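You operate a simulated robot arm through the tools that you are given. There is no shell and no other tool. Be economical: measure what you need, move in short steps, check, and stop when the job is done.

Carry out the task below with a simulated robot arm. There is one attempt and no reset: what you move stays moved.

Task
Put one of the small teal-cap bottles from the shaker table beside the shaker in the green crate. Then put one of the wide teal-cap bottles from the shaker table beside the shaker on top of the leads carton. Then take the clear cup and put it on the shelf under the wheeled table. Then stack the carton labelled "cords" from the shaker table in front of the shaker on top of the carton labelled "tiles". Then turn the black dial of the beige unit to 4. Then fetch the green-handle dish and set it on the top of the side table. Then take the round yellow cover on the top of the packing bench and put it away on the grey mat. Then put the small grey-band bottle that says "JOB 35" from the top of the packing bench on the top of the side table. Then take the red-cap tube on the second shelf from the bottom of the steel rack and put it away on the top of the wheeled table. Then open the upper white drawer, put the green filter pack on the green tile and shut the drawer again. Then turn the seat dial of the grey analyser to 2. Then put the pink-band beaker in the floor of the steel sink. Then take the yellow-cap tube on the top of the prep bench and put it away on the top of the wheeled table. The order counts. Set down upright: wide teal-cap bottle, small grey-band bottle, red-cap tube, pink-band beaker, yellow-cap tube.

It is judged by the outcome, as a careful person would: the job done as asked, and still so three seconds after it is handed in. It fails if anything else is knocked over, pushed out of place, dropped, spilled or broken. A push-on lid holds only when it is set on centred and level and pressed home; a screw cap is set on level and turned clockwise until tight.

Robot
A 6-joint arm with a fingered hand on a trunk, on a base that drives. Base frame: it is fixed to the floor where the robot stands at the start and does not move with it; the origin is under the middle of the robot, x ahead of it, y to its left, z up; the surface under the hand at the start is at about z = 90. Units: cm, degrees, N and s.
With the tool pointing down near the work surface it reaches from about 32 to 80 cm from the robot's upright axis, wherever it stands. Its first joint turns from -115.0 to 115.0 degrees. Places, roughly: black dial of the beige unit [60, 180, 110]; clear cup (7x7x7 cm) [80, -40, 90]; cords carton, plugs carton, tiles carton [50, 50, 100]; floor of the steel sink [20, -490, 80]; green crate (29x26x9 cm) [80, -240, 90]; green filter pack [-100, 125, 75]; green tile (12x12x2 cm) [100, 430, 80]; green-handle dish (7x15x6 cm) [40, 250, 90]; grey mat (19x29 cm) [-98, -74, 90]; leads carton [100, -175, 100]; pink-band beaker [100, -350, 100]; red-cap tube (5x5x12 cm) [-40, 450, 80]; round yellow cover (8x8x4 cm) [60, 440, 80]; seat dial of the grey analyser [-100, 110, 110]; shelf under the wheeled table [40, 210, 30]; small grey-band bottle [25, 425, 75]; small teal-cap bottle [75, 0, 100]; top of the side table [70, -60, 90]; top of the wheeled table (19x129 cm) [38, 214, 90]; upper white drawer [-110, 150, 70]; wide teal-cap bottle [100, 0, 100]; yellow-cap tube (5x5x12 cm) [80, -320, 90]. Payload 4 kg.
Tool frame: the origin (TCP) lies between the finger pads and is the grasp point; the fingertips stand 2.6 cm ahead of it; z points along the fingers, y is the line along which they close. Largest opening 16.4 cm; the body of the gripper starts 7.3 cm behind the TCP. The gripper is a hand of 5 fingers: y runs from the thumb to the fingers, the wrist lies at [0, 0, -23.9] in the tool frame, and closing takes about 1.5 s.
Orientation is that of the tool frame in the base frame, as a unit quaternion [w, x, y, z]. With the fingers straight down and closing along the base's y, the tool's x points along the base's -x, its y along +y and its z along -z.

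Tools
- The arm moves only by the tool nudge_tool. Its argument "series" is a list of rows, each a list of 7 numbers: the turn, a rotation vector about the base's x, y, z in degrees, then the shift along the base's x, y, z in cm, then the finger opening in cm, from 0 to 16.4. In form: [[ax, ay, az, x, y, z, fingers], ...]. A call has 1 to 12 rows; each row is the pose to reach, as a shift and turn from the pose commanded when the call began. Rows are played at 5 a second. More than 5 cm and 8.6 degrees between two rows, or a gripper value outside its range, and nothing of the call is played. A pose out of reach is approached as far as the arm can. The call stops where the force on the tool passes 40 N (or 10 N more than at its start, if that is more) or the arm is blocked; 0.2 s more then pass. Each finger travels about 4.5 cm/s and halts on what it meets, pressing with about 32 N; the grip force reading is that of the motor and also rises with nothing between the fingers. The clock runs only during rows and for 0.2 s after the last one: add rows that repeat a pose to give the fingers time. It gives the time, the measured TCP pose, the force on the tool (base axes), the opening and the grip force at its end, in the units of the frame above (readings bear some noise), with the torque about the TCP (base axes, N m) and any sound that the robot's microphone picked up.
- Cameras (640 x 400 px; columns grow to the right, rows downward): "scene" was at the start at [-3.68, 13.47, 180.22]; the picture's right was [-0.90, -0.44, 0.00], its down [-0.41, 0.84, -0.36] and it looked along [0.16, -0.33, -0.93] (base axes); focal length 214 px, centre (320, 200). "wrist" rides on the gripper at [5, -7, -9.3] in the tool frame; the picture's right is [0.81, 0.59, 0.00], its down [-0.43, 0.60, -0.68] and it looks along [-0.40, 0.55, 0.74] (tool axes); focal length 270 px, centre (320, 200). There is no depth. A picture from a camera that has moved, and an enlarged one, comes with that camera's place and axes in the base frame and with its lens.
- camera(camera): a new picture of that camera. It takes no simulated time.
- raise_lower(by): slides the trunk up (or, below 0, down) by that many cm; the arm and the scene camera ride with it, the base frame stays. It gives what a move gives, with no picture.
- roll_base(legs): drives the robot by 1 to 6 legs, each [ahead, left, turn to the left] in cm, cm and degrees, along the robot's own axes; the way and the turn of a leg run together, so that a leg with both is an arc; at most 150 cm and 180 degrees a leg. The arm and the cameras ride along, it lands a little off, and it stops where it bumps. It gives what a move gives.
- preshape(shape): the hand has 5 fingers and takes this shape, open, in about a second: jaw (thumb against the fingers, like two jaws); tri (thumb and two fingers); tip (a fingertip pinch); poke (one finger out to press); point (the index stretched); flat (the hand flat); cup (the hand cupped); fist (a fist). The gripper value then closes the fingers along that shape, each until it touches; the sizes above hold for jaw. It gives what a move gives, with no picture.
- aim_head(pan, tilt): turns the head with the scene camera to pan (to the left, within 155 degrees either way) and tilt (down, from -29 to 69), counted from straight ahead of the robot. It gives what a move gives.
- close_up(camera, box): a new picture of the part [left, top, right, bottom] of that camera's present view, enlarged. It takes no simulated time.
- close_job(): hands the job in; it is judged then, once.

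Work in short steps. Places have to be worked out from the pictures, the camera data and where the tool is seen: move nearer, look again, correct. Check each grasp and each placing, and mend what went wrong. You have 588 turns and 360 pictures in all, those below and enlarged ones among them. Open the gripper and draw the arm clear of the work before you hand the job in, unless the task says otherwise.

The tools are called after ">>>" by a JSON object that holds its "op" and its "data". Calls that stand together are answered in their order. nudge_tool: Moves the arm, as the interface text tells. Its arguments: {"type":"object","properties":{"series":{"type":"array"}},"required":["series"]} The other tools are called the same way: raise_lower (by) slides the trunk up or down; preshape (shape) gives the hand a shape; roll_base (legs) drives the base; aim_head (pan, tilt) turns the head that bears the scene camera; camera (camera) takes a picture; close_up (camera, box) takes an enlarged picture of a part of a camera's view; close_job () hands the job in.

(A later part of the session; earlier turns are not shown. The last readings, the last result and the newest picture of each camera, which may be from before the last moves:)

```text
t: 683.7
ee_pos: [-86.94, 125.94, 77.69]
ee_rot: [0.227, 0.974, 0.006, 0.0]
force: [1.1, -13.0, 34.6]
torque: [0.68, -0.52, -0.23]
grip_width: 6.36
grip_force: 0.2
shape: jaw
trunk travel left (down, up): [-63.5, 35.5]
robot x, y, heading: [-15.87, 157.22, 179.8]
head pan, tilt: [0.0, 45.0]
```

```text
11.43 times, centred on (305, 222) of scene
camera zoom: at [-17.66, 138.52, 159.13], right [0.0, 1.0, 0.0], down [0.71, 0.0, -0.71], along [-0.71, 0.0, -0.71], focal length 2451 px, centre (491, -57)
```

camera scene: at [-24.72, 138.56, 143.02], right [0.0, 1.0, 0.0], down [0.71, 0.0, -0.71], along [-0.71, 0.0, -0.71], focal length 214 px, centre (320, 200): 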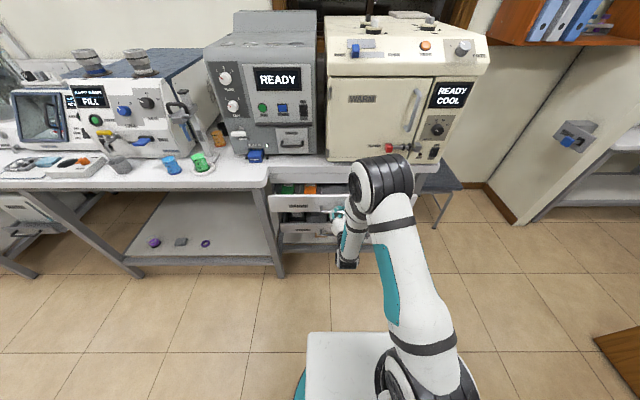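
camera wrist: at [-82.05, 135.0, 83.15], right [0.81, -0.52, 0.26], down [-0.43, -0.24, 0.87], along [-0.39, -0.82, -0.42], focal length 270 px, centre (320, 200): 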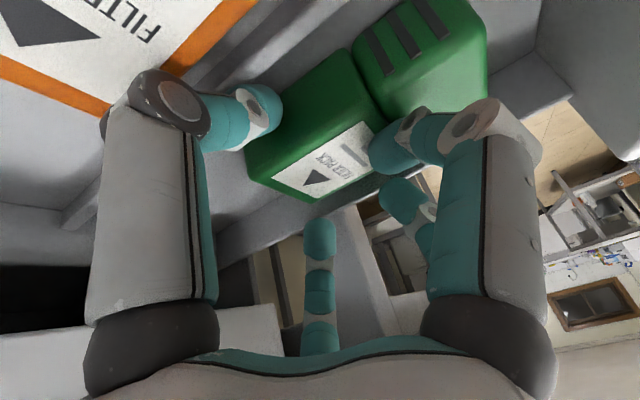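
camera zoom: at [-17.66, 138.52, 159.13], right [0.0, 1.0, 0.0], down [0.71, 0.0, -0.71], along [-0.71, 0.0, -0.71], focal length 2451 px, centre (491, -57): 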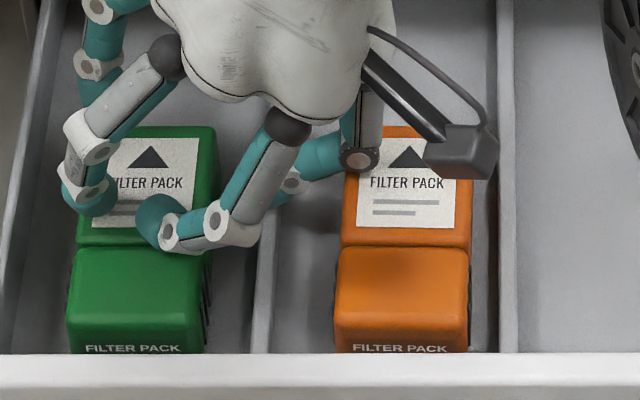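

Friction won't move it. The best fit is a "tri" pinch with the thumb in the narrow left gap and the two fingers in the wider right gap. I rise, level, and start turning the hand 180°.

>>> {"op": "nudge_tool", "data": {"series": [[0, 0, 0, 0, 0, 3, 6.8], [0, 0, 0, 0, 0, 7, 6.8], [0, 0, 0, 0, 0, 11, 6.8], [0, 0, 0, 1, 0.5, 15, 6.8], [6, 0, 0, 2.5, 1, 18, 8], [12, 0, 0, 4, 1.5, 20, 8], [18, 0, 0, 6, 2, 22, 8], [25, 0, 0, 8, 2.5, 23, 8]]}}

>>> {"op": "nudge_tool", "data": {"series": [[0, 0, 8.4, 0.8, 0.4, 0, 8], [0, 0, 16.8, 1.6, 0.8, 0, 8], [0, 0, 25.2, 2.4, 1.2, 0, 8], [0, 0, 33.6, 3.2, 1.6, 0, 8], [0, 0, 42, 4, 2, 0, 8], [0, 0, 50.4, 4.8, 2.4, 0, 8], [0, 0, 58.8, 5.6, 2.8, 0, 8], [0, 0, 67.2, 6.4, 3.2, 0, 8], [0, 0, 75.6, 7.2, 3.6, 0, 8], [0, 0, 84, 8, 4, 0, 8], [0, 0, 92, 8.8, 4.4, 0, 8]]}}

>>> {"op": "nudge_tool", "data": {"series": [[0, 0, 8.4, 0, 0, 0, 8], [0, 0, 16.8, 0, 0, 0, 8], [0, 0, 25.2, 0, 0, 0, 8], [0, 0, 33.6, 0, 0, 0, 8], [0, 0, 42, 0, 0, 0, 8], [0, 0, 50.4, 0, 0, 0, 8], [0, 0, 58.8, 0, 0, 0, 8], [0, 0, 67.2, 0, 0, 0, 8], [0, 0, 75.6, 0, 0, 0, 8], [0, 0, 84, 0, 0, 0, 8], [0, 0, 88, 0, 0, 0, 8]]}}

```text
t: 685.5
ee_pos: [-78.88, 128.44, 100.47]
ee_rot: [0.009, 1.0, 0.002, 0.004]
force: [-0.1, 0.4, 0.1]
torque: [0.01, 0.02, 0.05]
grip_width: 7.96
grip_force: 0.0
shape: jaw
trunk travel left (down, up): [-63.5, 35.5]
robot x, y, heading: [-15.17, 157.24, 179.7]
head pan, tilt: [0.0, 45.0]
```

```text
t: 687.9
ee_pos: [-70.11, 132.9, 100.38]
ee_rot: [0.003, 0.691, 0.723, 0.011]
force: [-0.1, -0.7, -0.2]
torque: [0.0, -0.02, 0.02]
grip_width: 7.96
grip_force: 0.0
shape: jaw
trunk travel left (down, up): [-63.5, 35.5]
robot x, y, heading: [-15.57, 157.12, 179.9]
head pan, tilt: [0.0, 45.0]
```

```text
t: 690.3
ee_pos: [-56.08, 135.21, 77.12]
ee_rot: [-0.111, 0.008, 0.994, -0.013]
force: [-0.5, 0.7, -0.6]
torque: [0.0, -0.01, -0.01]
grip_width: 8.0
grip_force: 0.1
shape: jaw
out of reach, approached as far as the arm can: row 3, 4, 5, 6, 7, 8, 9, 10, 11
trunk travel left (down, up): [-63.5, 35.5]
robot x, y, heading: [-15.55, 156.97, 179.9]
head pan, tilt: [0.0, 45.0]
```

Limit near +109°. I unwind and try the other direction.

>>> {"op": "nudge_tool", "data": {"series": [[0, 0, -8, -1, -0.3, 3, 8], [0, 0, -16, -2, -0.5, 6, 8], [0, 0, -24, -3.5, -0.8, 9, 8], [0, 0, -32, -5, -1, 12, 8], [0, 0, -40, -6.5, -1.2, 15, 8], [0, 0, -48, -8, -1.5, 18, 8], [0, 0, -56, -9.5, -1.8, 20, 8], [0, 0, -64, -11, -2, 22, 8], [0, 0, -72, -12, -2.1, 23, 8], [0, 0, -80, -13, -2.2, 23, 8], [0, 0, -88, -14, -2.3, 23, 8]]}}

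```text
t: 692.7
ee_pos: [-69.48, 133.21, 99.7]
ee_rot: [-0.089, 0.698, 0.707, 0.07]
force: [-0.7, -0.3, 0.6]
torque: [-0.02, 0.0, -0.03]
grip_width: 8.0
grip_force: 0.1
shape: jaw
out of reach, approached as far as the arm can: row 1, 2, 3, 4, 5
trunk travel left (down, up): [-63.5, 35.5]
robot x, y, heading: [-15.58, 156.94, 179.8]
head pan, tilt: [0.0, 45.0]
```

>>> {"op": "nudge_tool", "data": {"series": [[-6, -0.8, 0, 0, 0, 0, 8], [-12.9, -1.6, 0, 0, 0, 0, 8]]}}

>>> {"op": "nudge_tool", "data": {"series": [[0, 0, -8.3, 0, 0, 0, 8], [0, 0, -16.6, 0, 0, 0, 8], [0, 0, -24.9, 0, 0, 0, 8], [0, 0, -33.2, 0, 0, 0, 8], [0, 0, -41.5, 0, 0, 0, 8], [0, 0, -49.8, 0, 0, 0, 8], [0, 0, -58.1, 0, 0, 0, 8], [0, 0, -66.4, 0, 0, 0, 8], [0, 0, -74.7, 0, 0, 0, 8], [0, 0, -83, 0, 0, 0, 8], [0, 0, -91.3, 0, 0, 0, 8], [0, 0, -99.6, 0, 0, 0, 8]]}}

>>> {"op": "nudge_tool", "data": {"series": [[0, 0, -8.3, 0, 0, 0, 8], [0, 0, -16.6, 0, 0, 0, 8], [0, 0, -24.9, 0, 0, 0, 8], [0, 0, -33.2, 0, 0, 0, 8], [0, 0, -41.5, 0, 0, 0, 8], [0, 0, -49.8, 0, 0, 0, 8], [0, 0, -58.1, 0, 0, 0, 8], [0, 0, -66.4, 0, 0, 0, 8], [0, 0, -74.7, 0, 0, 0, 8], [0, 0, -83, 0, 0, 0, 8]]}}

```text
t: 693.3
ee_pos: [-69.54, 133.18, 99.57]
ee_rot: [0.0, 0.702, 0.713, -0.002]
force: [-0.1, 0.3, 0.0]
torque: [-0.01, -0.02, 0.01]
grip_width: 8.03
grip_force: 0.1
shape: jaw
trunk travel left (down, up): [-63.5, 35.5]
robot x, y, heading: [-15.92, 157.29, 179.6]
head pan, tilt: [0.0, 45.0]
```

```text
t: 695.9
ee_pos: [-69.49, 133.27, 99.64]
ee_rot: [-0.002, 0.997, -0.077, 0.0]
force: [0.4, 0.4, 0.1]
torque: [0.0, 0.0, 0.04]
grip_width: 8.0
grip_force: 0.1
shape: jaw
trunk travel left (down, up): [-63.5, 35.5]
robot x, y, heading: [-15.85, 156.7, 179.8]
head pan, tilt: [0.0, 45.0]
```

```text
t: 698.1
ee_pos: [-69.52, 133.32, 99.68]
ee_rot: [0.002, -0.696, 0.718, -0.001]
force: [0.3, -0.4, 0.9]
torque: [-0.02, 0.0, 0.02]
grip_width: 8.0
grip_force: 0.0
shape: jaw
trunk travel left (down, up): [-63.5, 35.5]
robot x, y, heading: [-15.6, 157.39, 179.6]
head pan, tilt: [0.0, 45.0]
```

>>> {"op": "nudge_tool", "data": {"series": [[0, 0, -8.3, 0, 0, 0, 8], [0, 0, -16.6, 0, 0, 0, 8], [0, 0, -24.9, 0, 0, 0, 8], [0, 0, -33.2, 0, 0, 0, 8], [0, 0, -41.5, 0, 0, 0, 8], [0, 0, -49.8, 0, 0, 0, 8], [0, 0, -58.1, 0, 0, 0, 8], [0, 0, -66.4, 0, 0, 0, 8], [0, 0, -74.7, 0, 0, 0, 8], [0, 0, -83, 0, 0, 0, 8], [0, 0, -88, 0, 0, 0, 8]]}}

```text
t: 700.5
ee_pos: [-69.5, 133.48, 99.69]
ee_rot: [0.001, -0.002, 1.0, -0.001]
force: [0.2, 0.1, -0.5]
torque: [-0.01, 0.03, 0.02]
grip_width: 8.01
grip_force: 0.0
shape: jaw
trunk travel left (down, up): [-63.5, 35.5]
robot x, y, heading: [-15.7, 157.41, 179.8]
head pan, tilt: [0.0, 45.0]
```

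The -180° orientation is reachable. Now "tri" with a 5.6 cm opening, above the pack.

>>> {"op": "preshape", "data": {"shape": "tri"}}

>>> {"op": "nudge_tool", "data": {"series": [[0, 0, 0, -3, -1.5, 1, 13], [0, 0, 0, -6, -3, 1, 10], [0, 0, 0, -9.5, -5, 1, 7], [0, 0, 0, -13, -7, 1, 5.6], [0, 0, 0, -16, -8.5, 0, 5.6], [0, 0, 0, -17, -9.2, -3, 5.6]]}}

>>> {"op": "camera", "data": {"camera": "wrist"}}

>>> {"op": "close_up", "data": {"camera": "scene", "box": [260, 140, 380, 240]}}

```text
t: 701.4
ee_pos: [-69.38, 133.4, 99.62]
ee_rot: [0.001, -0.002, 1.0, -0.001]
force: [-0.3, -0.1, 1.1]
torque: [0.03, 0.01, 0.02]
grip_width: 16.39
grip_force: 0.0
shape: tri
trunk travel left (down, up): [-63.5, 35.5]
robot x, y, heading: [-15.49, 157.32, 179.7]
head pan, tilt: [0.0, 45.0]
```

```text
t: 702.8
ee_pos: [-86.21, 124.14, 96.59]
ee_rot: [0.001, -0.002, 1.0, -0.002]
force: [-0.6, -1.3, 0.3]
torque: [0.01, -0.02, 0.0]
grip_width: 5.64
grip_force: 0.1
shape: tri
trunk travel left (down, up): [-63.5, 35.5]
robot x, y, heading: [-15.79, 157.26, 179.8]
head pan, tilt: [0.0, 45.0]
```

```text
75 pictures are left
camera wrist: at [-91.17, 117.28, 105.99], right [-0.81, 0.58, 0.0], down [0.43, 0.6, 0.68], along [0.4, 0.55, -0.74], focal length 270 px, centre (320, 200)
```

wrist: 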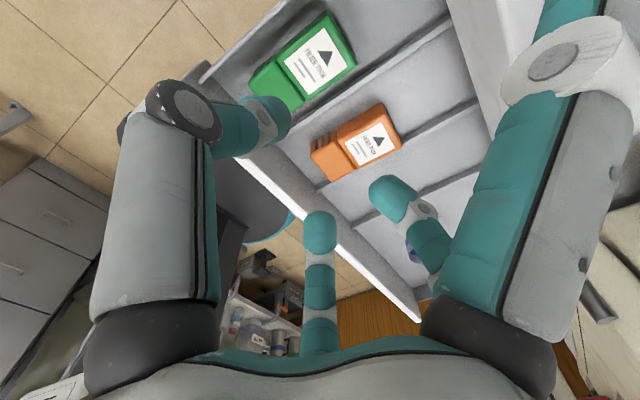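

```text
4.00 times, centred on (320, 190) of scene
camera zoom: at [-18.12, 138.47, 159.11], right [0.0, 1.0, 0.0], down [0.71, 0.0, -0.71], along [-0.71, 0.0, -0.71], focal length 858 px, centre (320, 240)
```

zoom: 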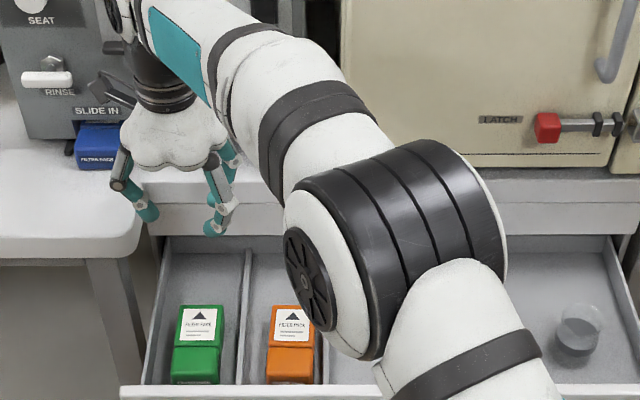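

The wrist camera would hit the bench edge, so I lean the hand 15° to +y. Then descend in steps with the thumb aimed at the narrow gap.

>>> {"op": "nudge_tool", "data": {"series": [[-5, 0, 0, -0.2, 0.2, 0, 5.6], [-10, 0, 0, -0.4, 0.4, 0, 5.6], [-15, 0, 0, -0.6, 0.6, 0, 5.6], [-15, 0, 0, -0.6, 0.6, -4, 5.6], [-15, 0, 0, -0.6, 0.6, -8, 5.6], [-15, 0, 0, -0.6, 0.6, -12, 5.6]]}}

>>> {"op": "camera", "data": {"camera": "wrist"}}

>>> {"op": "close_up", "data": {"camera": "scene", "box": [260, 160, 360, 240]}}

```text
t: 704.1
ee_pos: [-87.28, 124.07, 88.12]
ee_rot: [-0.011, -0.005, 0.99, -0.137]
force: [11.6, 4.8, 23.5]
torque: [-1.01, 2.94, -0.07]
grip_width: 5.61
grip_force: 0.0
shape: tri
trunk travel left (down, up): [-63.5, 35.5]
robot x, y, heading: [-15.98, 156.84, 179.8]
head pan, tilt: [0.0, 45.0]
stopped in row 6: the force on the tool passed its limit at 54 N (the readings are from after the stop); the commanded pose is now the measured one
```

```text
73 pictures are left
camera wrist: at [-92.11, 119.92, 99.14], right [-0.82, 0.56, -0.14], down [0.44, 0.76, 0.48], along [0.38, 0.33, -0.87], focal length 270 px, centre (320, 200)
```

wrist: 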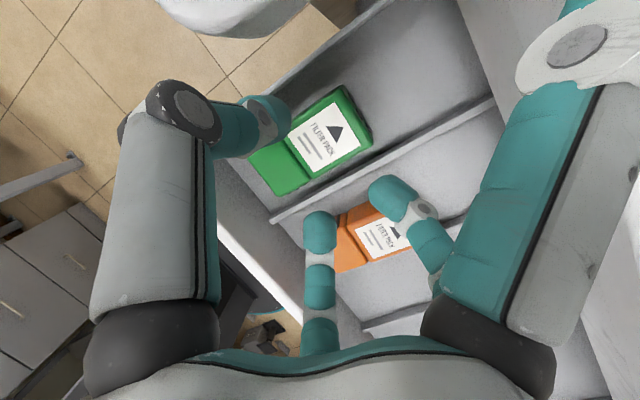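

```text
5.00 times, centred on (310, 200) of scene
camera zoom: at [-17.72, 138.64, 159.18], right [0.0, 1.0, 0.0], down [0.71, 0.0, -0.71], along [-0.71, 0.0, -0.71], focal length 1072 px, centre (370, 200)
```

zoom: 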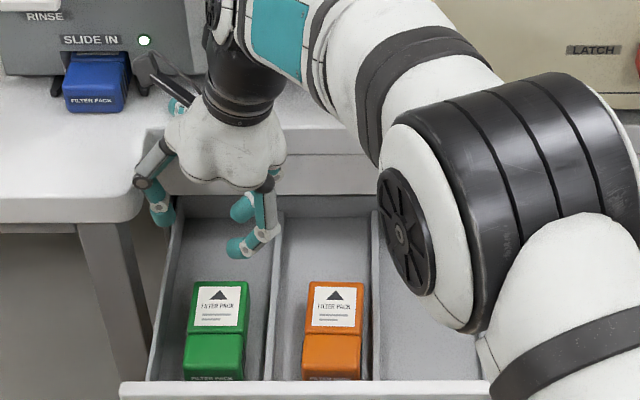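

The forward finger touched the bench edge. I raise, shift 1.2 cm toward the robot, and retry slowly.

>>> {"op": "nudge_tool", "data": {"series": [[0, 0, 0, 0.5, 0.2, 3, 5.6], [0, 0, 0, 1.6, 0.5, 3, 5.6], [0, 0, 0, 1.6, 0.5, 0, 5.6], [0, 0, 0, 1.6, 0.5, -3, 5.6], [0, 0, 0, 1.6, 0.5, -6, 5.6]]}}

>>> {"op": "camera", "data": {"camera": "wrist"}}

>>> {"op": "close_up", "data": {"camera": "scene", "box": [260, 160, 360, 240]}}

```text
t: 705.0
ee_pos: [-86.17, 124.37, 88.08]
ee_rot: [-0.016, -0.006, 0.99, -0.14]
force: [11.3, 4.3, 20.7]
torque: [-0.9, 2.68, -0.13]
grip_width: 5.61
grip_force: 0.0
shape: tri
trunk travel left (down, up): [-63.5, 35.5]
robot x, y, heading: [-15.61, 156.72, 179.5]
head pan, tilt: [0.0, 45.0]
stopped in row 4: the force on the tool passed its limit at 46 N (the readings are from after the stop); the commanded pose is now the measured one
```

```text
71 pictures are left
camera wrist: at [-90.91, 120.34, 99.12], right [-0.82, 0.56, -0.14], down [0.44, 0.76, 0.47], along [0.37, 0.33, -0.87], focal length 270 px, centre (320, 200)
```

wrist: 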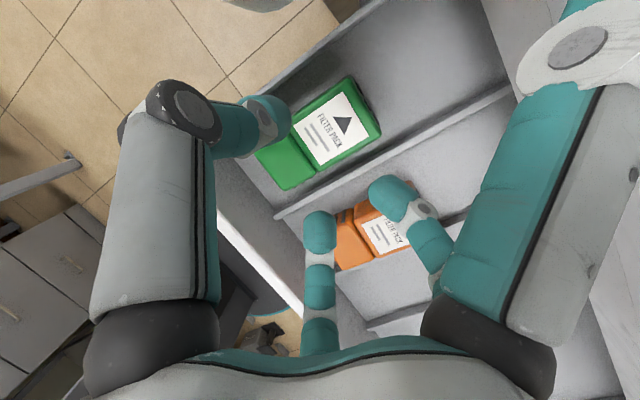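

```text
5.00 times, centred on (310, 200) of scene
camera zoom: at [-17.75, 138.63, 159.16], right [0.0, 1.0, 0.0], down [0.71, 0.0, -0.71], along [-0.71, 0.0, -0.71], focal length 1072 px, centre (370, 200)
```

zoom: 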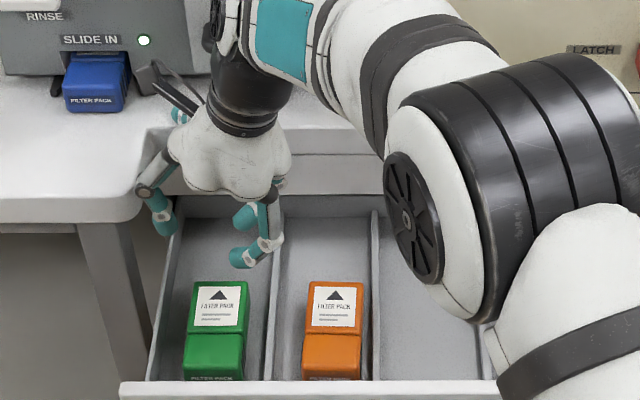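

Head view shows no finger on the robot side, so I can shift 2.7 cm more toward the robot, keeping the wide finger off the bench.

>>> {"op": "nudge_tool", "data": {"series": [[0, 0, 0, 1, 0.2, 3, 5.6], [0, 0, 0, 2.7, 0.4, 3, 5.6], [0, 0, 0, 2.7, 0.4, 0, 5.6], [0, 0, 0, 2.7, 0.4, -3, 5.6], [0, 0, 0, 2.7, 0.4, -6, 5.6]]}}

>>> {"op": "camera", "data": {"camera": "wrist"}}

>>> {"op": "close_up", "data": {"camera": "scene", "box": [260, 160, 360, 240]}}

```text
t: 706.2
ee_pos: [-83.78, 125.01, 81.36]
ee_rot: [-0.013, -0.005, 0.99, -0.138]
force: [-0.2, 0.2, 0.0]
torque: [-0.02, -0.02, 0.03]
grip_width: 5.62
grip_force: 0.1
shape: tri
trunk travel left (down, up): [-63.5, 35.5]
robot x, y, heading: [-15.63, 156.85, 179.4]
head pan, tilt: [0.0, 45.0]
```

```text
69 pictures are left
camera wrist: at [-88.59, 120.83, 92.42], right [-0.82, 0.56, -0.14], down [0.44, 0.76, 0.48], along [0.37, 0.33, -0.87], focal length 270 px, centre (320, 200)
```

wrist: 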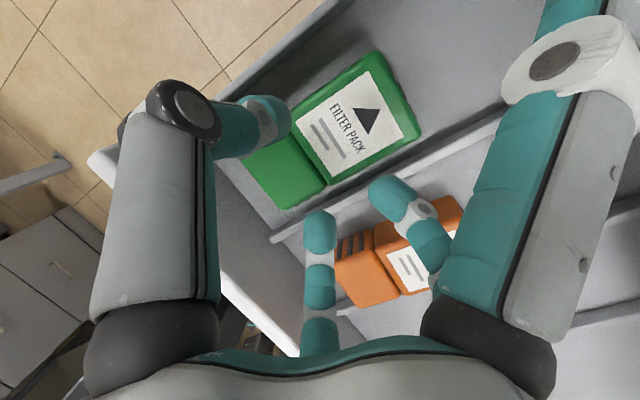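

```text
5.00 times, centred on (310, 200) of scene
camera zoom: at [-18.11, 138.5, 159.11], right [0.0, 1.0, 0.0], down [0.71, 0.0, -0.71], along [-0.71, 0.0, -0.71], focal length 1072 px, centre (370, 200)
```

zoom: 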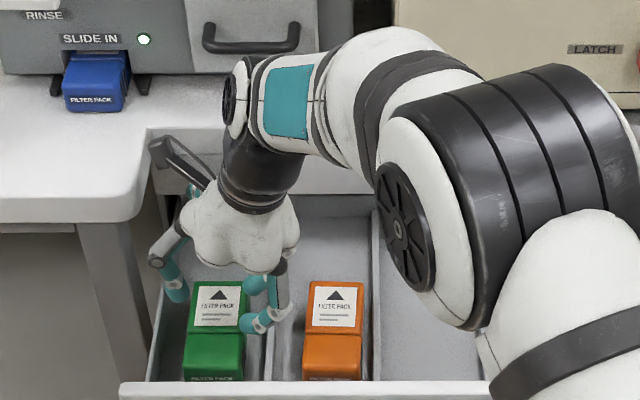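

Thumb lines up with the left gap, the two fingers with the right gap. Descend slowly.

>>> {"op": "nudge_tool", "data": {"series": [[0, 0, 0, 0, 0, -1, 5.6], [0, 0, 0, 0, 0, -2, 5.6], [0, 0, 0, 0, 0, -3, 5.6], [0, 0, 0, 0, 0, -4, 5.6], [0, 0, 0, 0, 0, -5, 5.6], [0, 0, 0, 0, 0, -6, 5.6], [0, 0, 0, 0, 0, -6.6, 5.6]]}}

>>> {"op": "camera", "data": {"camera": "wrist"}}

>>> {"op": "close_up", "data": {"camera": "scene", "box": [280, 190, 340, 240]}}

```text
t: 707.4
ee_pos: [-83.94, 124.89, 77.91]
ee_rot: [-0.015, -0.004, 0.99, -0.142]
force: [5.6, 5.5, 25.4]
torque: [-0.83, -2.7, 0.7]
grip_width: 5.61
grip_force: 0.1
shape: tri
trunk travel left (down, up): [-63.5, 35.5]
robot x, y, heading: [-15.79, 156.94, 179.7]
head pan, tilt: [0.0, 45.0]
stopped in row 5: the force on the tool passed its limit at 46 N (the readings are from after the stop); the commanded pose is now the measured one
```

```text
67 pictures are left
camera wrist: at [-88.57, 120.8, 89.01], right [-0.82, 0.56, -0.14], down [0.44, 0.76, 0.47], along [0.37, 0.32, -0.87], focal length 270 px, centre (320, 200)
```

wrist: 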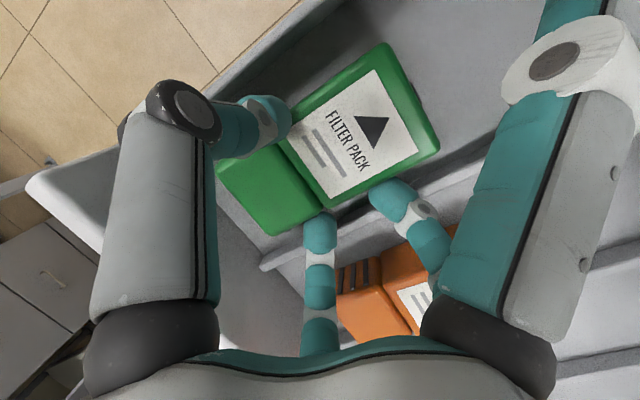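

```text
8.00 times, centred on (310, 215) of scene
camera zoom: at [-17.83, 138.67, 159.16], right [0.01, 1.0, 0.0], down [0.71, 0.0, -0.71], along [-0.71, 0.0, -0.71], focal length 1716 px, centre (400, 80)
```

zoom: 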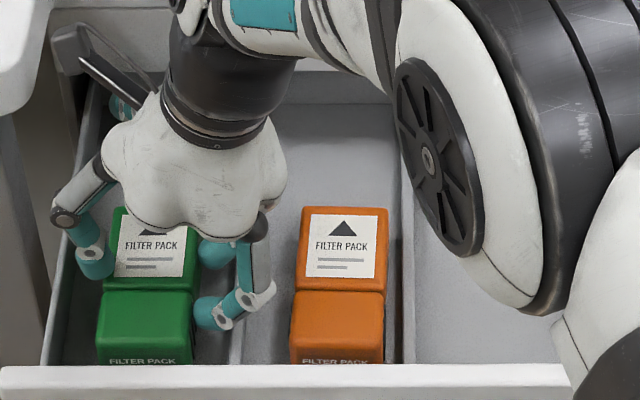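

The wide rear finger landed on the drawer's front panel; shifting 1.4 cm toward the robot puts it outside the panel. Retry.

>>> {"op": "nudge_tool", "data": {"series": [[0, 0, 0, 0, 0, 1.5, 5.6], [0, 0, 0, 1.4, 0, 2, 5.6], [0, 0, 0, 1.4, 0, 0.5, 5.6], [0, 0, 0, 1.4, 0, -0.7, 5.6], [0, 0, 0, 1.4, 0, -1.7, 5.6], [0, 0, 0, 1.4, 0, -2.5, 5.6]]}}

>>> {"op": "camera", "data": {"camera": "wrist"}}

```text
t: 708.5
ee_pos: [-82.92, 124.62, 77.4]
ee_rot: [-0.019, -0.003, 0.989, -0.144]
force: [4.6, 4.0, 24.3]
torque: [-0.7, -1.32, 0.42]
grip_width: 5.74
grip_force: 0.1
shape: tri
trunk travel left (down, up): [-63.5, 35.5]
robot x, y, heading: [-15.35, 157.07, 179.8]
head pan, tilt: [0.0, 45.0]
stopped in row 5: the force on the tool passed its limit at 46 N (the readings are from after the stop); the commanded pose is now the measured one
```

```text
65 pictures are left
camera wrist: at [-87.47, 120.7, 88.56], right [-0.82, 0.56, -0.14], down [0.45, 0.76, 0.46], along [0.36, 0.32, -0.88], focal length 270 px, centre (320, 200)
```

wrist: 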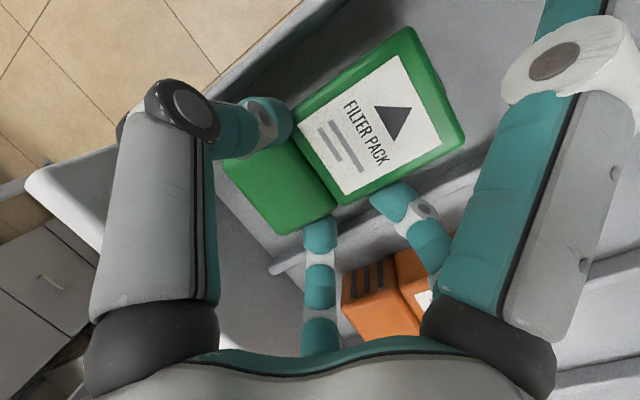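

Now both the rear finger and the thumb (on the pack's edge) touch. I adjust +0.9 x and -0.35 y and retry.

>>> {"op": "nudge_tool", "data": {"series": [[0, 0.5, 0, 0, 0.1, 1.5, 5.6], [0, 0.5, 0, 0.9, -0.1, 1.8, 5.6], [0, 0.5, 0, 1.1, -0.2, 0.5, 5.6], [0, 0.5, 0, 1.1, -0.2, -0.5, 5.6], [0, 0.5, 0, 1.1, -0.2, -1.3, 5.6], [0, 0.5, 0, 1.1, -0.2, -2, 5.6]]}}

>>> {"op": "camera", "data": {"camera": "wrist"}}

```text
t: 709.6
ee_pos: [-82.3, 124.27, 77.24]
ee_rot: [-0.029, -0.004, 0.989, -0.148]
force: [4.2, 7.5, 24.7]
torque: [-0.36, -0.35, 0.1]
grip_width: 5.66
grip_force: 32.2
shape: tri
trunk travel left (down, up): [-63.5, 35.5]
robot x, y, heading: [-15.66, 156.94, 179.8]
head pan, tilt: [0.0, 45.0]
stopped in row 5: the force on the tool passed its limit at 47 N (the readings are from after the stop); the commanded pose is now the measured one
```

```text
64 pictures are left
camera wrist: at [-86.63, 120.45, 88.51], right [-0.82, 0.56, -0.12], down [0.46, 0.77, 0.45], along [0.35, 0.31, -0.89], focal length 270 px, centre (320, 200)
```

wrist: 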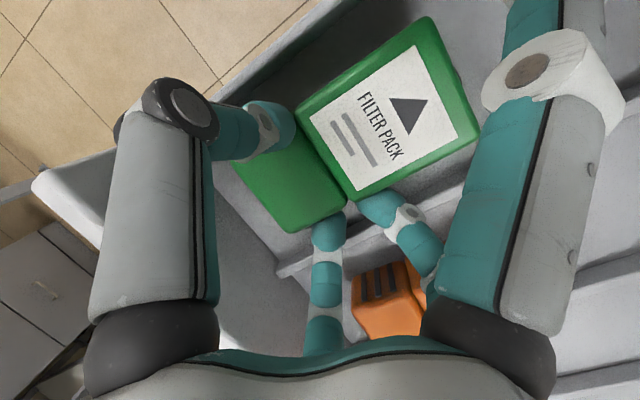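

Fingers are contacting the pack's sides at the top. I open slightly (6.4), nudge left, and press lower.

>>> {"op": "nudge_tool", "data": {"series": [[0, 0.8, 0, 0, 0.1, 1.2, 5.8], [0, 0.8, 0, 0, 0, 1.2, 6.5], [0, 0.8, 0, 0, -0.1, 1.2, 6.5], [0, 0.8, 0, 0, -0.1, 0, 6.5], [0, 0.8, 0, 0, -0.1, -0.8, 6.5], [0, 0.8, 0, 0, -0.1, -1.6, 6.5], [0, 0.8, 0, 0, -0.1, -2.4, 6.5]]}}

>>> {"op": "camera", "data": {"camera": "wrist"}}

```text
t: 710.8
ee_pos: [-82.37, 124.06, 77.2]
ee_rot: [-0.038, -0.005, 0.988, -0.15]
force: [5.6, 4.7, 24.3]
torque: [-0.67, -2.12, 0.67]
grip_width: 6.53
grip_force: 0.0
shape: tri
trunk travel left (down, up): [-63.5, 35.5]
robot x, y, heading: [-15.58, 157.25, 179.8]
head pan, tilt: [0.0, 45.0]
stopped in row 5: the force on the tool passed its limit at 47 N (the readings are from after the stop); the commanded pose is now the measured one
```

```text
63 pictures are left
camera wrist: at [-86.68, 120.23, 88.55], right [-0.82, 0.56, -0.11], down [0.47, 0.77, 0.44], along [0.33, 0.31, -0.89], focal length 270 px, centre (320, 200)
```

wrist: 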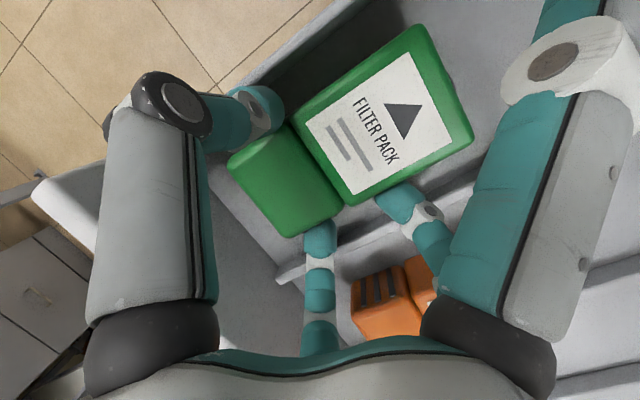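

The hand had pitched slightly, lowering the rear finger onto the panel. I correct the pitch by -8° and lower again.

>>> {"op": "nudge_tool", "data": {"series": [[0, -4, 0, 0, 0, 1.5, 6.5], [0, -8, 0, 0, 0, 1.5, 6.5], [0, -8, 0, 0, 0, 0.3, 6.5], [0, -8, 0, 0, 0, -0.7, 6.5], [0, -8, 0, 0, 0, -1.5, 6.5], [0, -8, 0, 0, 0, -2.3, 6.5], [0, -8, 0, 0, 0, -3, 6.5]]}}

>>> {"op": "camera", "data": {"camera": "wrist"}}

```text
t: 712.0
ee_pos: [-82.88, 124.01, 76.51]
ee_rot: [0.029, 0.006, 0.988, -0.152]
force: [3.8, 3.9, 25.6]
torque: [-0.76, -2.28, 0.51]
grip_width: 6.53
grip_force: 0.1
shape: tri
trunk travel left (down, up): [-63.5, 35.5]
robot x, y, heading: [-15.35, 156.74, 179.5]
head pan, tilt: [0.0, 45.0]
stopped in row 5: the force on the tool passed its limit at 47 N (the readings are from after the stop); the commanded pose is now the measured one
```

```text
62 pictures are left
camera wrist: at [-88.57, 120.26, 87.27], right [-0.8, 0.56, -0.22], down [0.41, 0.77, 0.49], along [0.45, 0.3, -0.84], focal length 270 px, centre (320, 200)
```

wrist: 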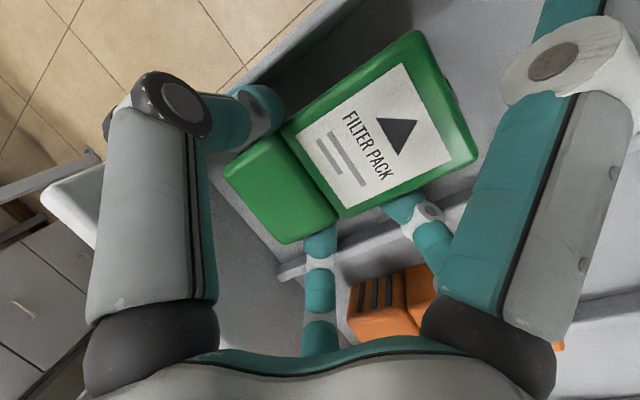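

Only the rear finger on the panel remains. I shift 2 cm more toward the robot and lower.

>>> {"op": "nudge_tool", "data": {"series": [[0, 0, 0, 0.5, 0, 1, 6.5], [0, 0, 0, 2, -0.1, 1, 6.5], [0, 0, 0, 2.2, -0.1, 0, 6.5], [0, 0, 0, 2.2, -0.1, -1, 6.5], [0, 0, 0, 2.2, -0.1, -1.8, 6.5], [0, 0, 0, 2.2, -0.1, -2.5, 6.5]]}}

>>> {"op": "camera", "data": {"camera": "wrist"}}

```text
t: 713.1
ee_pos: [-81.14, 123.69, 75.84]
ee_rot: [0.024, 0.007, 0.988, -0.153]
force: [1.9, 4.2, 20.8]
torque: [0.22, -0.2, 0.26]
grip_width: 6.36
grip_force: 21.6
shape: tri
trunk travel left (down, up): [-63.5, 35.5]
robot x, y, heading: [-15.81, 157.18, 179.6]
head pan, tilt: [0.0, 45.0]
stopped in row 5: the force on the tool passed its limit at 45 N (the readings are from after the stop); the commanded pose is now the measured one
```

```text
61 pictures are left
camera wrist: at [-86.8, 119.99, 86.63], right [-0.8, 0.56, -0.22], down [0.41, 0.77, 0.48], along [0.44, 0.3, -0.85], focal length 270 px, centre (320, 200)
```

wrist: 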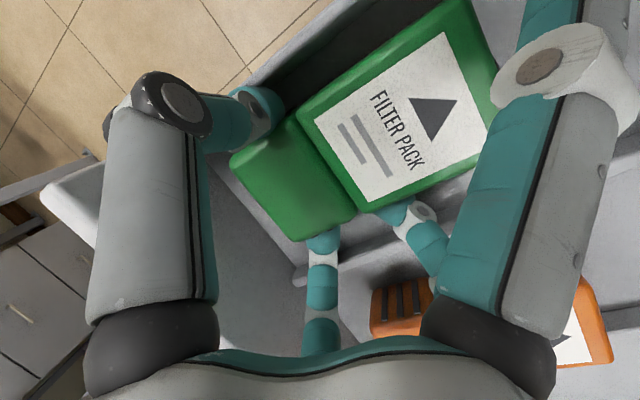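

The fingers now straddle the ribbed part with side contact. Close and test-lift.

>>> {"op": "nudge_tool", "data": {"series": [[0, 0, 0, 0, 0, 0.1, 6], [0, 0, 0, 0, 0, 0.1, 5], [0, 0, 0, 0, 0, 0.1, 4], [0, 0, 0, 0, 0, 0.1, 4], [0, 0, 0, 0, 0, 0.1, 4], [0, 0, 0, 0, 0, 1, 4], [0, 0, 0, 0, 0, 2, 4], [0, 0, 0, 0, 0, 4, 4]]}}

>>> {"op": "camera", "data": {"camera": "wrist"}}

>>> {"op": "close_up", "data": {"camera": "scene", "box": [270, 180, 350, 240]}}

```text
t: 714.9
ee_pos: [-81.11, 123.72, 79.29]
ee_rot: [0.028, 0.006, 0.988, -0.152]
force: [-0.4, 0.3, -0.6]
torque: [0.01, -0.06, 0.01]
grip_width: 5.8
grip_force: 32.6
shape: tri
trunk travel left (down, up): [-63.5, 35.5]
robot x, y, heading: [-15.78, 157.15, 179.8]
head pan, tilt: [0.0, 45.0]
```

```text
60 pictures are left
camera wrist: at [-86.72, 119.92, 90.05], right [-0.8, 0.56, -0.22], down [0.41, 0.77, 0.49], along [0.45, 0.3, -0.84], focal length 270 px, centre (320, 200)
```

wrist: 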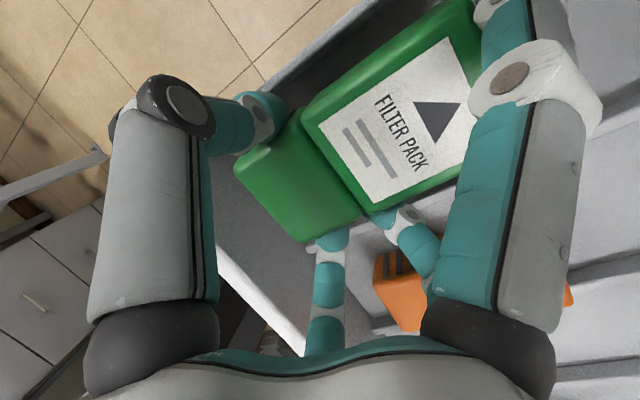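

```text
6.67 times, centred on (310, 210) of scene
camera zoom: at [-18.1, 138.56, 159.1], right [0.01, 1.0, 0.0], down [0.71, 0.0, -0.71], along [-0.71, 0.0, -0.71], focal length 1430 px, centre (387, 133)
```

zoom: 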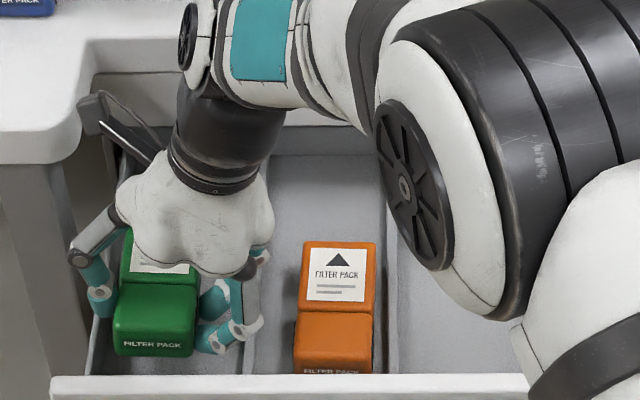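

The green pack is lifted! I continue straight up, then back toward the robot.

>>> {"op": "nudge_tool", "data": {"series": [[0, 0, 0, 0, 0, 2, 4], [0, 0, 0, 0, 0.1, 5, 4], [0, 0, 0, 0.3, 0.2, 9, 4], [0, 0, 0, 0.6, 0.3, 13, 4], [0, 0, 0, 2, 0.5, 17, 4], [0, 0, 0, 5, 1, 20, 4], [0, 0, 0, 9, 1.5, 22, 4], [0, 0, 0, 13, 2, 23, 4], [0, 0, 0, 16, 2.5, 23, 4]]}}

>>> {"op": "camera", "data": {"camera": "wrist"}}

```text
t: 716.9
ee_pos: [-64.81, 126.21, 102.57]
ee_rot: [0.026, 0.006, 0.988, -0.153]
force: [0.1, 0.3, -2.4]
torque: [0.01, -0.02, 0.0]
grip_width: 5.82
grip_force: 32.2
shape: tri
trunk travel left (down, up): [-63.5, 35.5]
robot x, y, heading: [-15.75, 157.08, 179.6]
head pan, tilt: [0.0, 45.0]
```

```text
58 pictures are left
camera wrist: at [-70.48, 122.5, 113.32], right [-0.8, 0.56, -0.22], down [0.41, 0.77, 0.49], along [0.45, 0.3, -0.84], focal length 270 px, centre (320, 200)
```

wrist: 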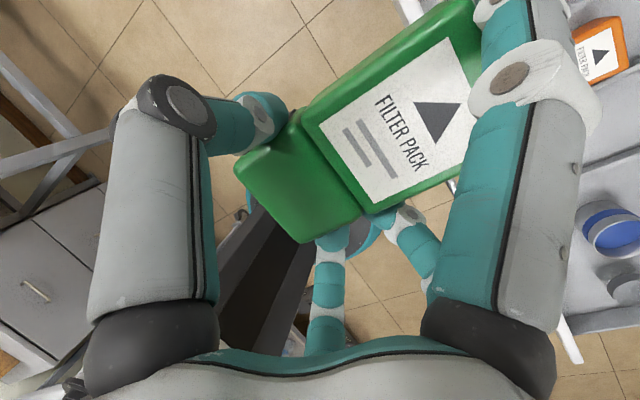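

Holding well. Raise the trunk and drive to the packing bench.

>>> {"op": "raise_lower", "data": {"by": 26}}

>>> {"op": "roll_base", "data": {"legs": [[10, 0, 0], [0, -78, 0]]}}

```text
t: 719.6
ee_pos: [-65.0, 126.2, 128.48]
ee_rot: [0.028, 0.006, 0.988, -0.153]
force: [-0.1, -0.5, -1.0]
torque: [0.03, -0.03, -0.02]
grip_width: 5.82
grip_force: 31.7
shape: tri
trunk travel left (down, up): [-89.5, 9.5]
robot x, y, heading: [-15.9, 157.28, 179.5]
head pan, tilt: [0.0, 45.0]
```

```text
t: 724.5
ee_pos: [-73.98, 204.59, 128.5]
ee_rot: [0.027, 0.014, 0.988, -0.153]
force: [0.2, 0.2, -0.7]
torque: [0.0, -0.08, 0.04]
grip_width: 5.78
grip_force: 32.4
shape: tri
trunk travel left (down, up): [-89.5, 9.5]
robot x, y, heading: [-24.57, 235.11, 178.9]
head pan, tilt: [0.0, 45.0]
```

I centre the hand laterally first (it's 30 cm off to the left), for the doorway.

>>> {"op": "nudge_tool", "data": {"series": [[0, 0, 0, 0, 4.5, 0, 4], [0, 0, 0, 0, 9, 0, 4], [0, 0, 0, 0, 13.5, 0, 4], [0, 0, 0, 0, 18, 0, 4], [0, 0, 0, 0, 22.5, 0, 4], [0, 0, 0, 0, 27, 0, 4], [0, 0, 0, 1, 30, 0, 4]]}}

>>> {"op": "roll_base", "data": {"legs": [[0, 0, -88.9], [0, 71, 0]]}}

```text
t: 726.1
ee_pos: [-73.06, 234.74, 128.81]
ee_rot: [0.026, 0.014, 0.988, -0.152]
force: [-0.2, 0.3, -2.3]
torque: [0.03, 0.0, -0.03]
grip_width: 5.78
grip_force: 31.5
shape: tri
trunk travel left (down, up): [-89.5, 9.5]
robot x, y, heading: [-24.51, 234.65, 178.7]
head pan, tilt: [0.0, 45.0]
```

```text
t: 730.7
ee_pos: [-27.62, 282.24, 128.57]
ee_rot: [-0.079, 0.689, 0.707, -0.138]
force: [-2.4, -22.6, 2.4]
torque: [0.21, 0.21, 1.15]
grip_width: 5.7
grip_force: 31.9
shape: tri
trunk travel left (down, up): [-89.5, 9.5]
robot x, y, heading: [-25.44, 234.44, 91.5]
head pan, tilt: [0.0, 45.0]
stopped in leg 2: the force on the tool passed its limit at 42 N (the readings are from after the stop); the commanded pose is now the measured one
```

The wide finger brushed the whiteboard door. I back up 14 cm, check, then continue.

>>> {"op": "roll_base", "data": {"legs": [[-12, 0, -1.5]]}}

>>> {"op": "camera", "data": {"camera": "wrist"}}

>>> {"op": "roll_base", "data": {"legs": [[0, 70, 0]]}}

```text
t: 731.9
ee_pos: [-25.94, 271.04, 128.59]
ee_rot: [-0.084, 0.7, 0.696, -0.134]
force: [0.1, -0.6, -1.4]
torque: [0.03, 0.01, -0.02]
grip_width: 5.7
grip_force: 32.1
shape: tri
trunk travel left (down, up): [-89.5, 9.5]
robot x, y, heading: [-25.52, 222.67, 90.0]
head pan, tilt: [0.0, 45.0]
```

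```text
57 pictures are left
camera wrist: at [-29.85, 276.85, 139.2], right [0.56, 0.8, -0.24], down [0.77, -0.4, 0.49], along [0.3, -0.46, -0.84], focal length 270 px, centre (320, 200)
```

wrist: 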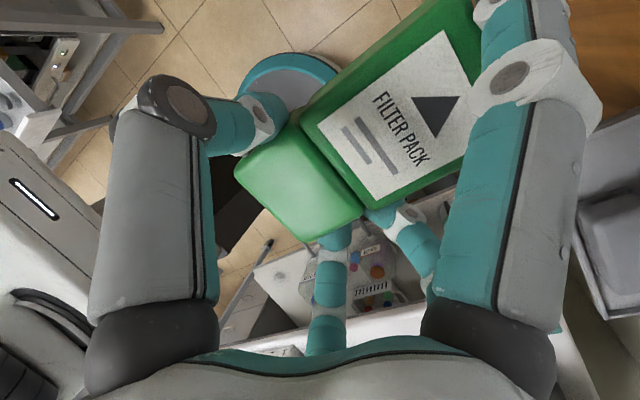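

```text
t: 735.8
ee_pos: [-98.7, 270.73, 128.47]
ee_rot: [-0.083, 0.696, 0.701, -0.135]
force: [-0.3, -0.1, -1.9]
torque: [0.01, -0.05, 0.0]
grip_width: 5.7
grip_force: 31.9
shape: tri
trunk travel left (down, up): [-89.5, 9.5]
robot x, y, heading: [-96.59, 222.13, 90.4]
head pan, tilt: [0.0, 45.0]
```

>>> {"op": "roll_base", "data": {"legs": [[65, 0, -0.4], [63, 0, 0], [0, -79, 0], [0, -79, 0]]}}

>>> {"op": "aim_head", "data": {"pan": -20, "tilt": 50}}

>>> {"op": "camera", "data": {"camera": "scene"}}

```text
t: 750.1
ee_pos: [56.19, 398.84, 128.52]
ee_rot: [-0.083, 0.696, 0.701, -0.134]
force: [0.0, 0.9, -1.0]
torque: [-0.03, 0.0, 0.01]
grip_width: 5.69
grip_force: 31.8
shape: tri
trunk travel left (down, up): [-89.5, 9.5]
robot x, y, heading: [57.86, 350.67, 90.8]
head pan, tilt: [0.0, 45.0]
```

```text
t: 751.0
ee_pos: [56.1, 398.9, 128.47]
ee_rot: [-0.083, 0.696, 0.701, -0.134]
force: [0.4, -0.1, -1.9]
torque: [-0.05, -0.02, 0.0]
grip_width: 5.69
grip_force: 31.9
shape: tri
trunk travel left (down, up): [-89.5, 9.5]
robot x, y, heading: [58.14, 350.71, 90.9]
head pan, tilt: [-20.0, 50.0]
```

```text
56 pictures are left
camera scene: at [41.8, 351.66, 184.42], right [0.94, -0.33, 0.0], down [-0.25, -0.72, -0.64], along [0.21, 0.61, -0.77], focal length 214 px, centre (320, 200)
```

scene: 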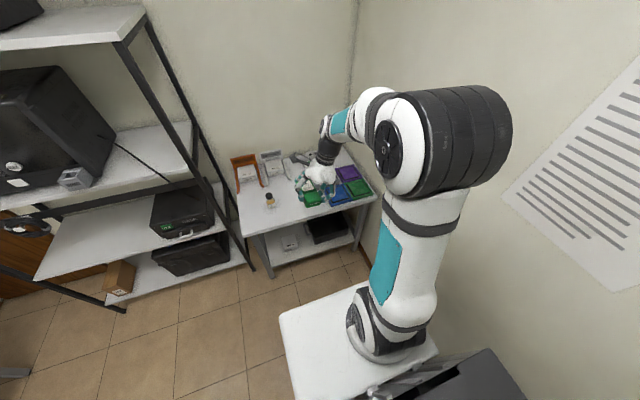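

Green tile ≈(97,434). I move the base up (66,371) and extend the hand over the tile.

>>> {"op": "roll_base", "data": {"legs": [[20, -8, -0.9]]}}

>>> {"op": "nudge_tool", "data": {"series": [[0, 0, 0, 4, 1.4, -1, 4], [0, 0, 0, 8, 2.8, -2, 4], [0, 0, 0, 12, 4.2, -3, 4], [0, 0, 0, 16, 5.6, -5, 4], [0, 0, 0, 20, 7, -7, 4], [0, 0, 0, 24, 8.4, -9, 4], [0, 0, 0, 28, 9.8, -11, 4], [0, 0, 0, 31, 11, -14, 4]]}}

>>> {"op": "camera", "data": {"camera": "wrist"}}

>>> {"op": "close_up", "data": {"camera": "scene", "box": [280, 120, 440, 240]}}

```text
t: 752.6
ee_pos: [64.81, 418.86, 128.37]
ee_rot: [-0.084, 0.702, 0.694, -0.134]
force: [0.4, 0.8, -0.4]
torque: [-0.07, -0.01, 0.0]
grip_width: 5.72
grip_force: 32.5
shape: tri
trunk travel left (down, up): [-89.5, 9.5]
robot x, y, heading: [65.65, 370.52, 89.9]
head pan, tilt: [-20.0, 50.0]
```

```text
t: 754.4
ee_pos: [96.42, 429.47, 114.24]
ee_rot: [-0.084, 0.701, 0.696, -0.133]
force: [0.4, 0.2, -1.9]
torque: [-0.05, -0.04, -0.02]
grip_width: 5.66
grip_force: 32.4
shape: tri
trunk travel left (down, up): [-89.5, 9.5]
robot x, y, heading: [65.79, 370.64, 89.6]
head pan, tilt: [-20.0, 50.0]
```

```text
55 pictures are left
camera wrist: at [92.57, 435.48, 124.96], right [0.56, 0.8, -0.24], down [0.77, -0.4, 0.49], along [0.3, -0.46, -0.84], focal length 270 px, centre (320, 200)
```

wrist: 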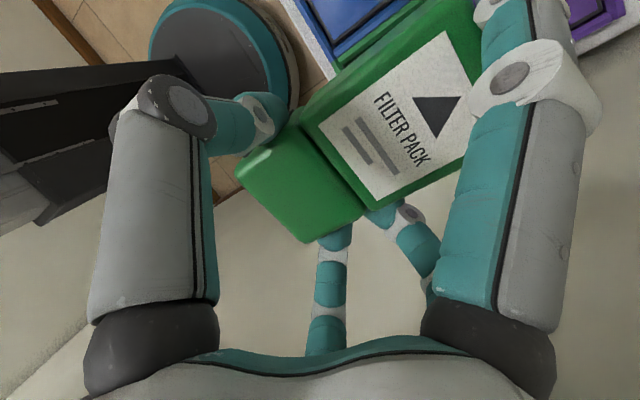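

```text
3.33 times, centred on (360, 180) of scene
camera zoom: at [49.83, 371.96, 184.44], right [0.94, -0.35, 0.0], down [-0.27, -0.72, -0.64], along [0.22, 0.6, -0.77], focal length 715 px, centre (187, 267)
```

zoom: 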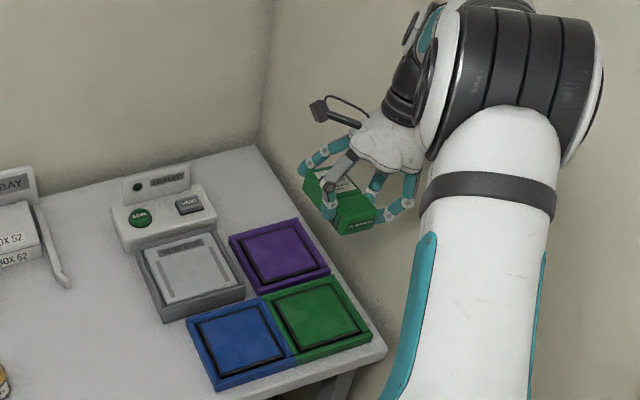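

The pack is right over the green tile. Lower to contact.

>>> {"op": "nudge_tool", "data": {"series": [[0, 0, 0, 0.3, 0, -4.5, 4], [0, 0, 0, 0.3, 0, -9, 4], [0, 0, 0, 0.3, 0, -13.5, 4], [0, 0, 0, 0.3, 0, -18, 4], [0, 0, 0, 0.3, 0, -20, 4], [0, 0, 0, 0.3, 0, -21, 4]]}}

>>> {"op": "close_up", "data": {"camera": "scene", "box": [300, 160, 400, 240]}}

```text
t: 755.8
ee_pos: [96.31, 429.74, 93.42]
ee_rot: [-0.083, 0.701, 0.695, -0.134]
force: [-0.7, 0.1, -1.2]
torque: [-0.04, -0.05, 0.0]
grip_width: 5.66
grip_force: 31.9
shape: tri
trunk travel left (down, up): [-89.5, 9.5]
robot x, y, heading: [65.56, 370.39, 89.9]
head pan, tilt: [-20.0, 50.0]
```

```text
5.00 times, centred on (350, 200) of scene
camera zoom: at [49.68, 371.84, 184.42], right [0.94, -0.35, 0.0], down [-0.27, -0.72, -0.64], along [0.22, 0.6, -0.77], focal length 1072 px, centre (170, 200)
```

zoom: 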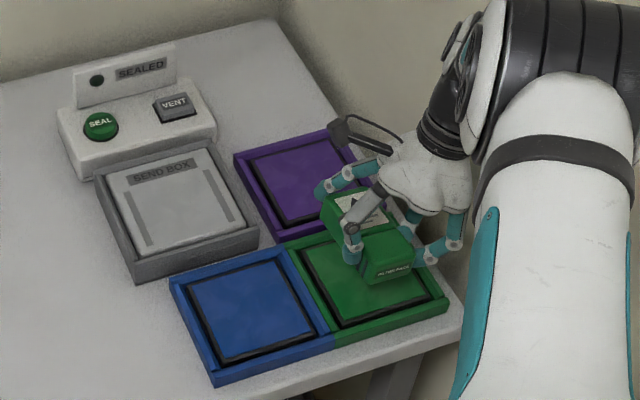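

Aligned with the tile centre. Continue down to contact.

>>> {"op": "nudge_tool", "data": {"series": [[0, 0, 0, 0.3, -0.3, -0.8, 4], [0, 0, 0, 0.3, -0.3, -1.6, 4], [0, 0, 0, 0.3, -0.3, -2.3, 4], [0, 0, 0, 0.3, -0.3, -2.8, 4], [0, 0, 0, 0.3, -0.3, -3.3, 4], [0, 0, 0, 0.3, -0.3, -3.8, 4], [0, 0, 0, 0.3, -0.3, -4.3, 4]]}}

>>> {"op": "close_up", "data": {"camera": "scene", "box": [310, 170, 390, 240]}}

```text
t: 757.4
ee_pos: [96.36, 429.51, 89.21]
ee_rot: [-0.084, 0.702, 0.695, -0.133]
force: [-0.6, -0.3, -1.7]
torque: [-0.05, -0.03, -0.04]
grip_width: 5.68
grip_force: 32.0
shape: tri
trunk travel left (down, up): [-89.5, 9.5]
robot x, y, heading: [65.83, 370.38, 89.8]
head pan, tilt: [-20.0, 50.0]
```

```text
5.71 times, centred on (350, 205) of scene
camera zoom: at [49.68, 371.83, 184.42], right [0.94, -0.35, 0.0], down [-0.27, -0.72, -0.64], along [0.22, 0.6, -0.77], focal length 1226 px, centre (149, 171)
```

zoom: 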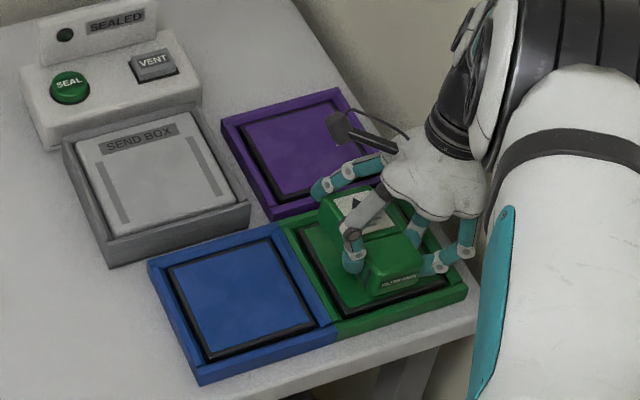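

>>> {"op": "nudge_tool", "data": {"series": [[0, 0, 0, 0, 0, -0.4, 4], [0, 0, 0, 0, 0, -0.8, 4], [0, 0, 0, 0, 0, -1.2, 4], [0, 0, 0, 0, 0, -1.6, 4], [0, 0, 0, 0, 0, -2, 4], [0, 0, 0, 0, 0, -2.4, 4], [0, 0, 0, 0, 0, -2.8, 4]]}}

>>> {"op": "close_up", "data": {"camera": "scene", "box": [310, 170, 390, 240]}}

```text
t: 759.0
ee_pos: [96.37, 429.35, 86.31]
ee_rot: [-0.084, 0.701, 0.695, -0.135]
force: [-0.7, 0.7, -1.1]
torque: [-0.02, -0.01, -0.04]
grip_width: 5.7
grip_force: 32.0
shape: tri
trunk travel left (down, up): [-89.5, 9.5]
robot x, y, heading: [65.78, 370.54, 89.8]
head pan, tilt: [-20.0, 50.0]
```

```text
5.71 times, centred on (350, 205) of scene
camera zoom: at [49.68, 371.83, 184.42], right [0.94, -0.35, 0.0], down [-0.27, -0.72, -0.64], along [0.22, 0.6, -0.77], focal length 1226 px, centre (149, 171)
```

zoom: 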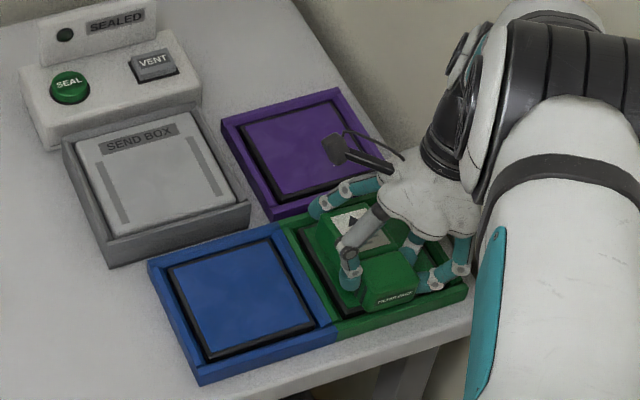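

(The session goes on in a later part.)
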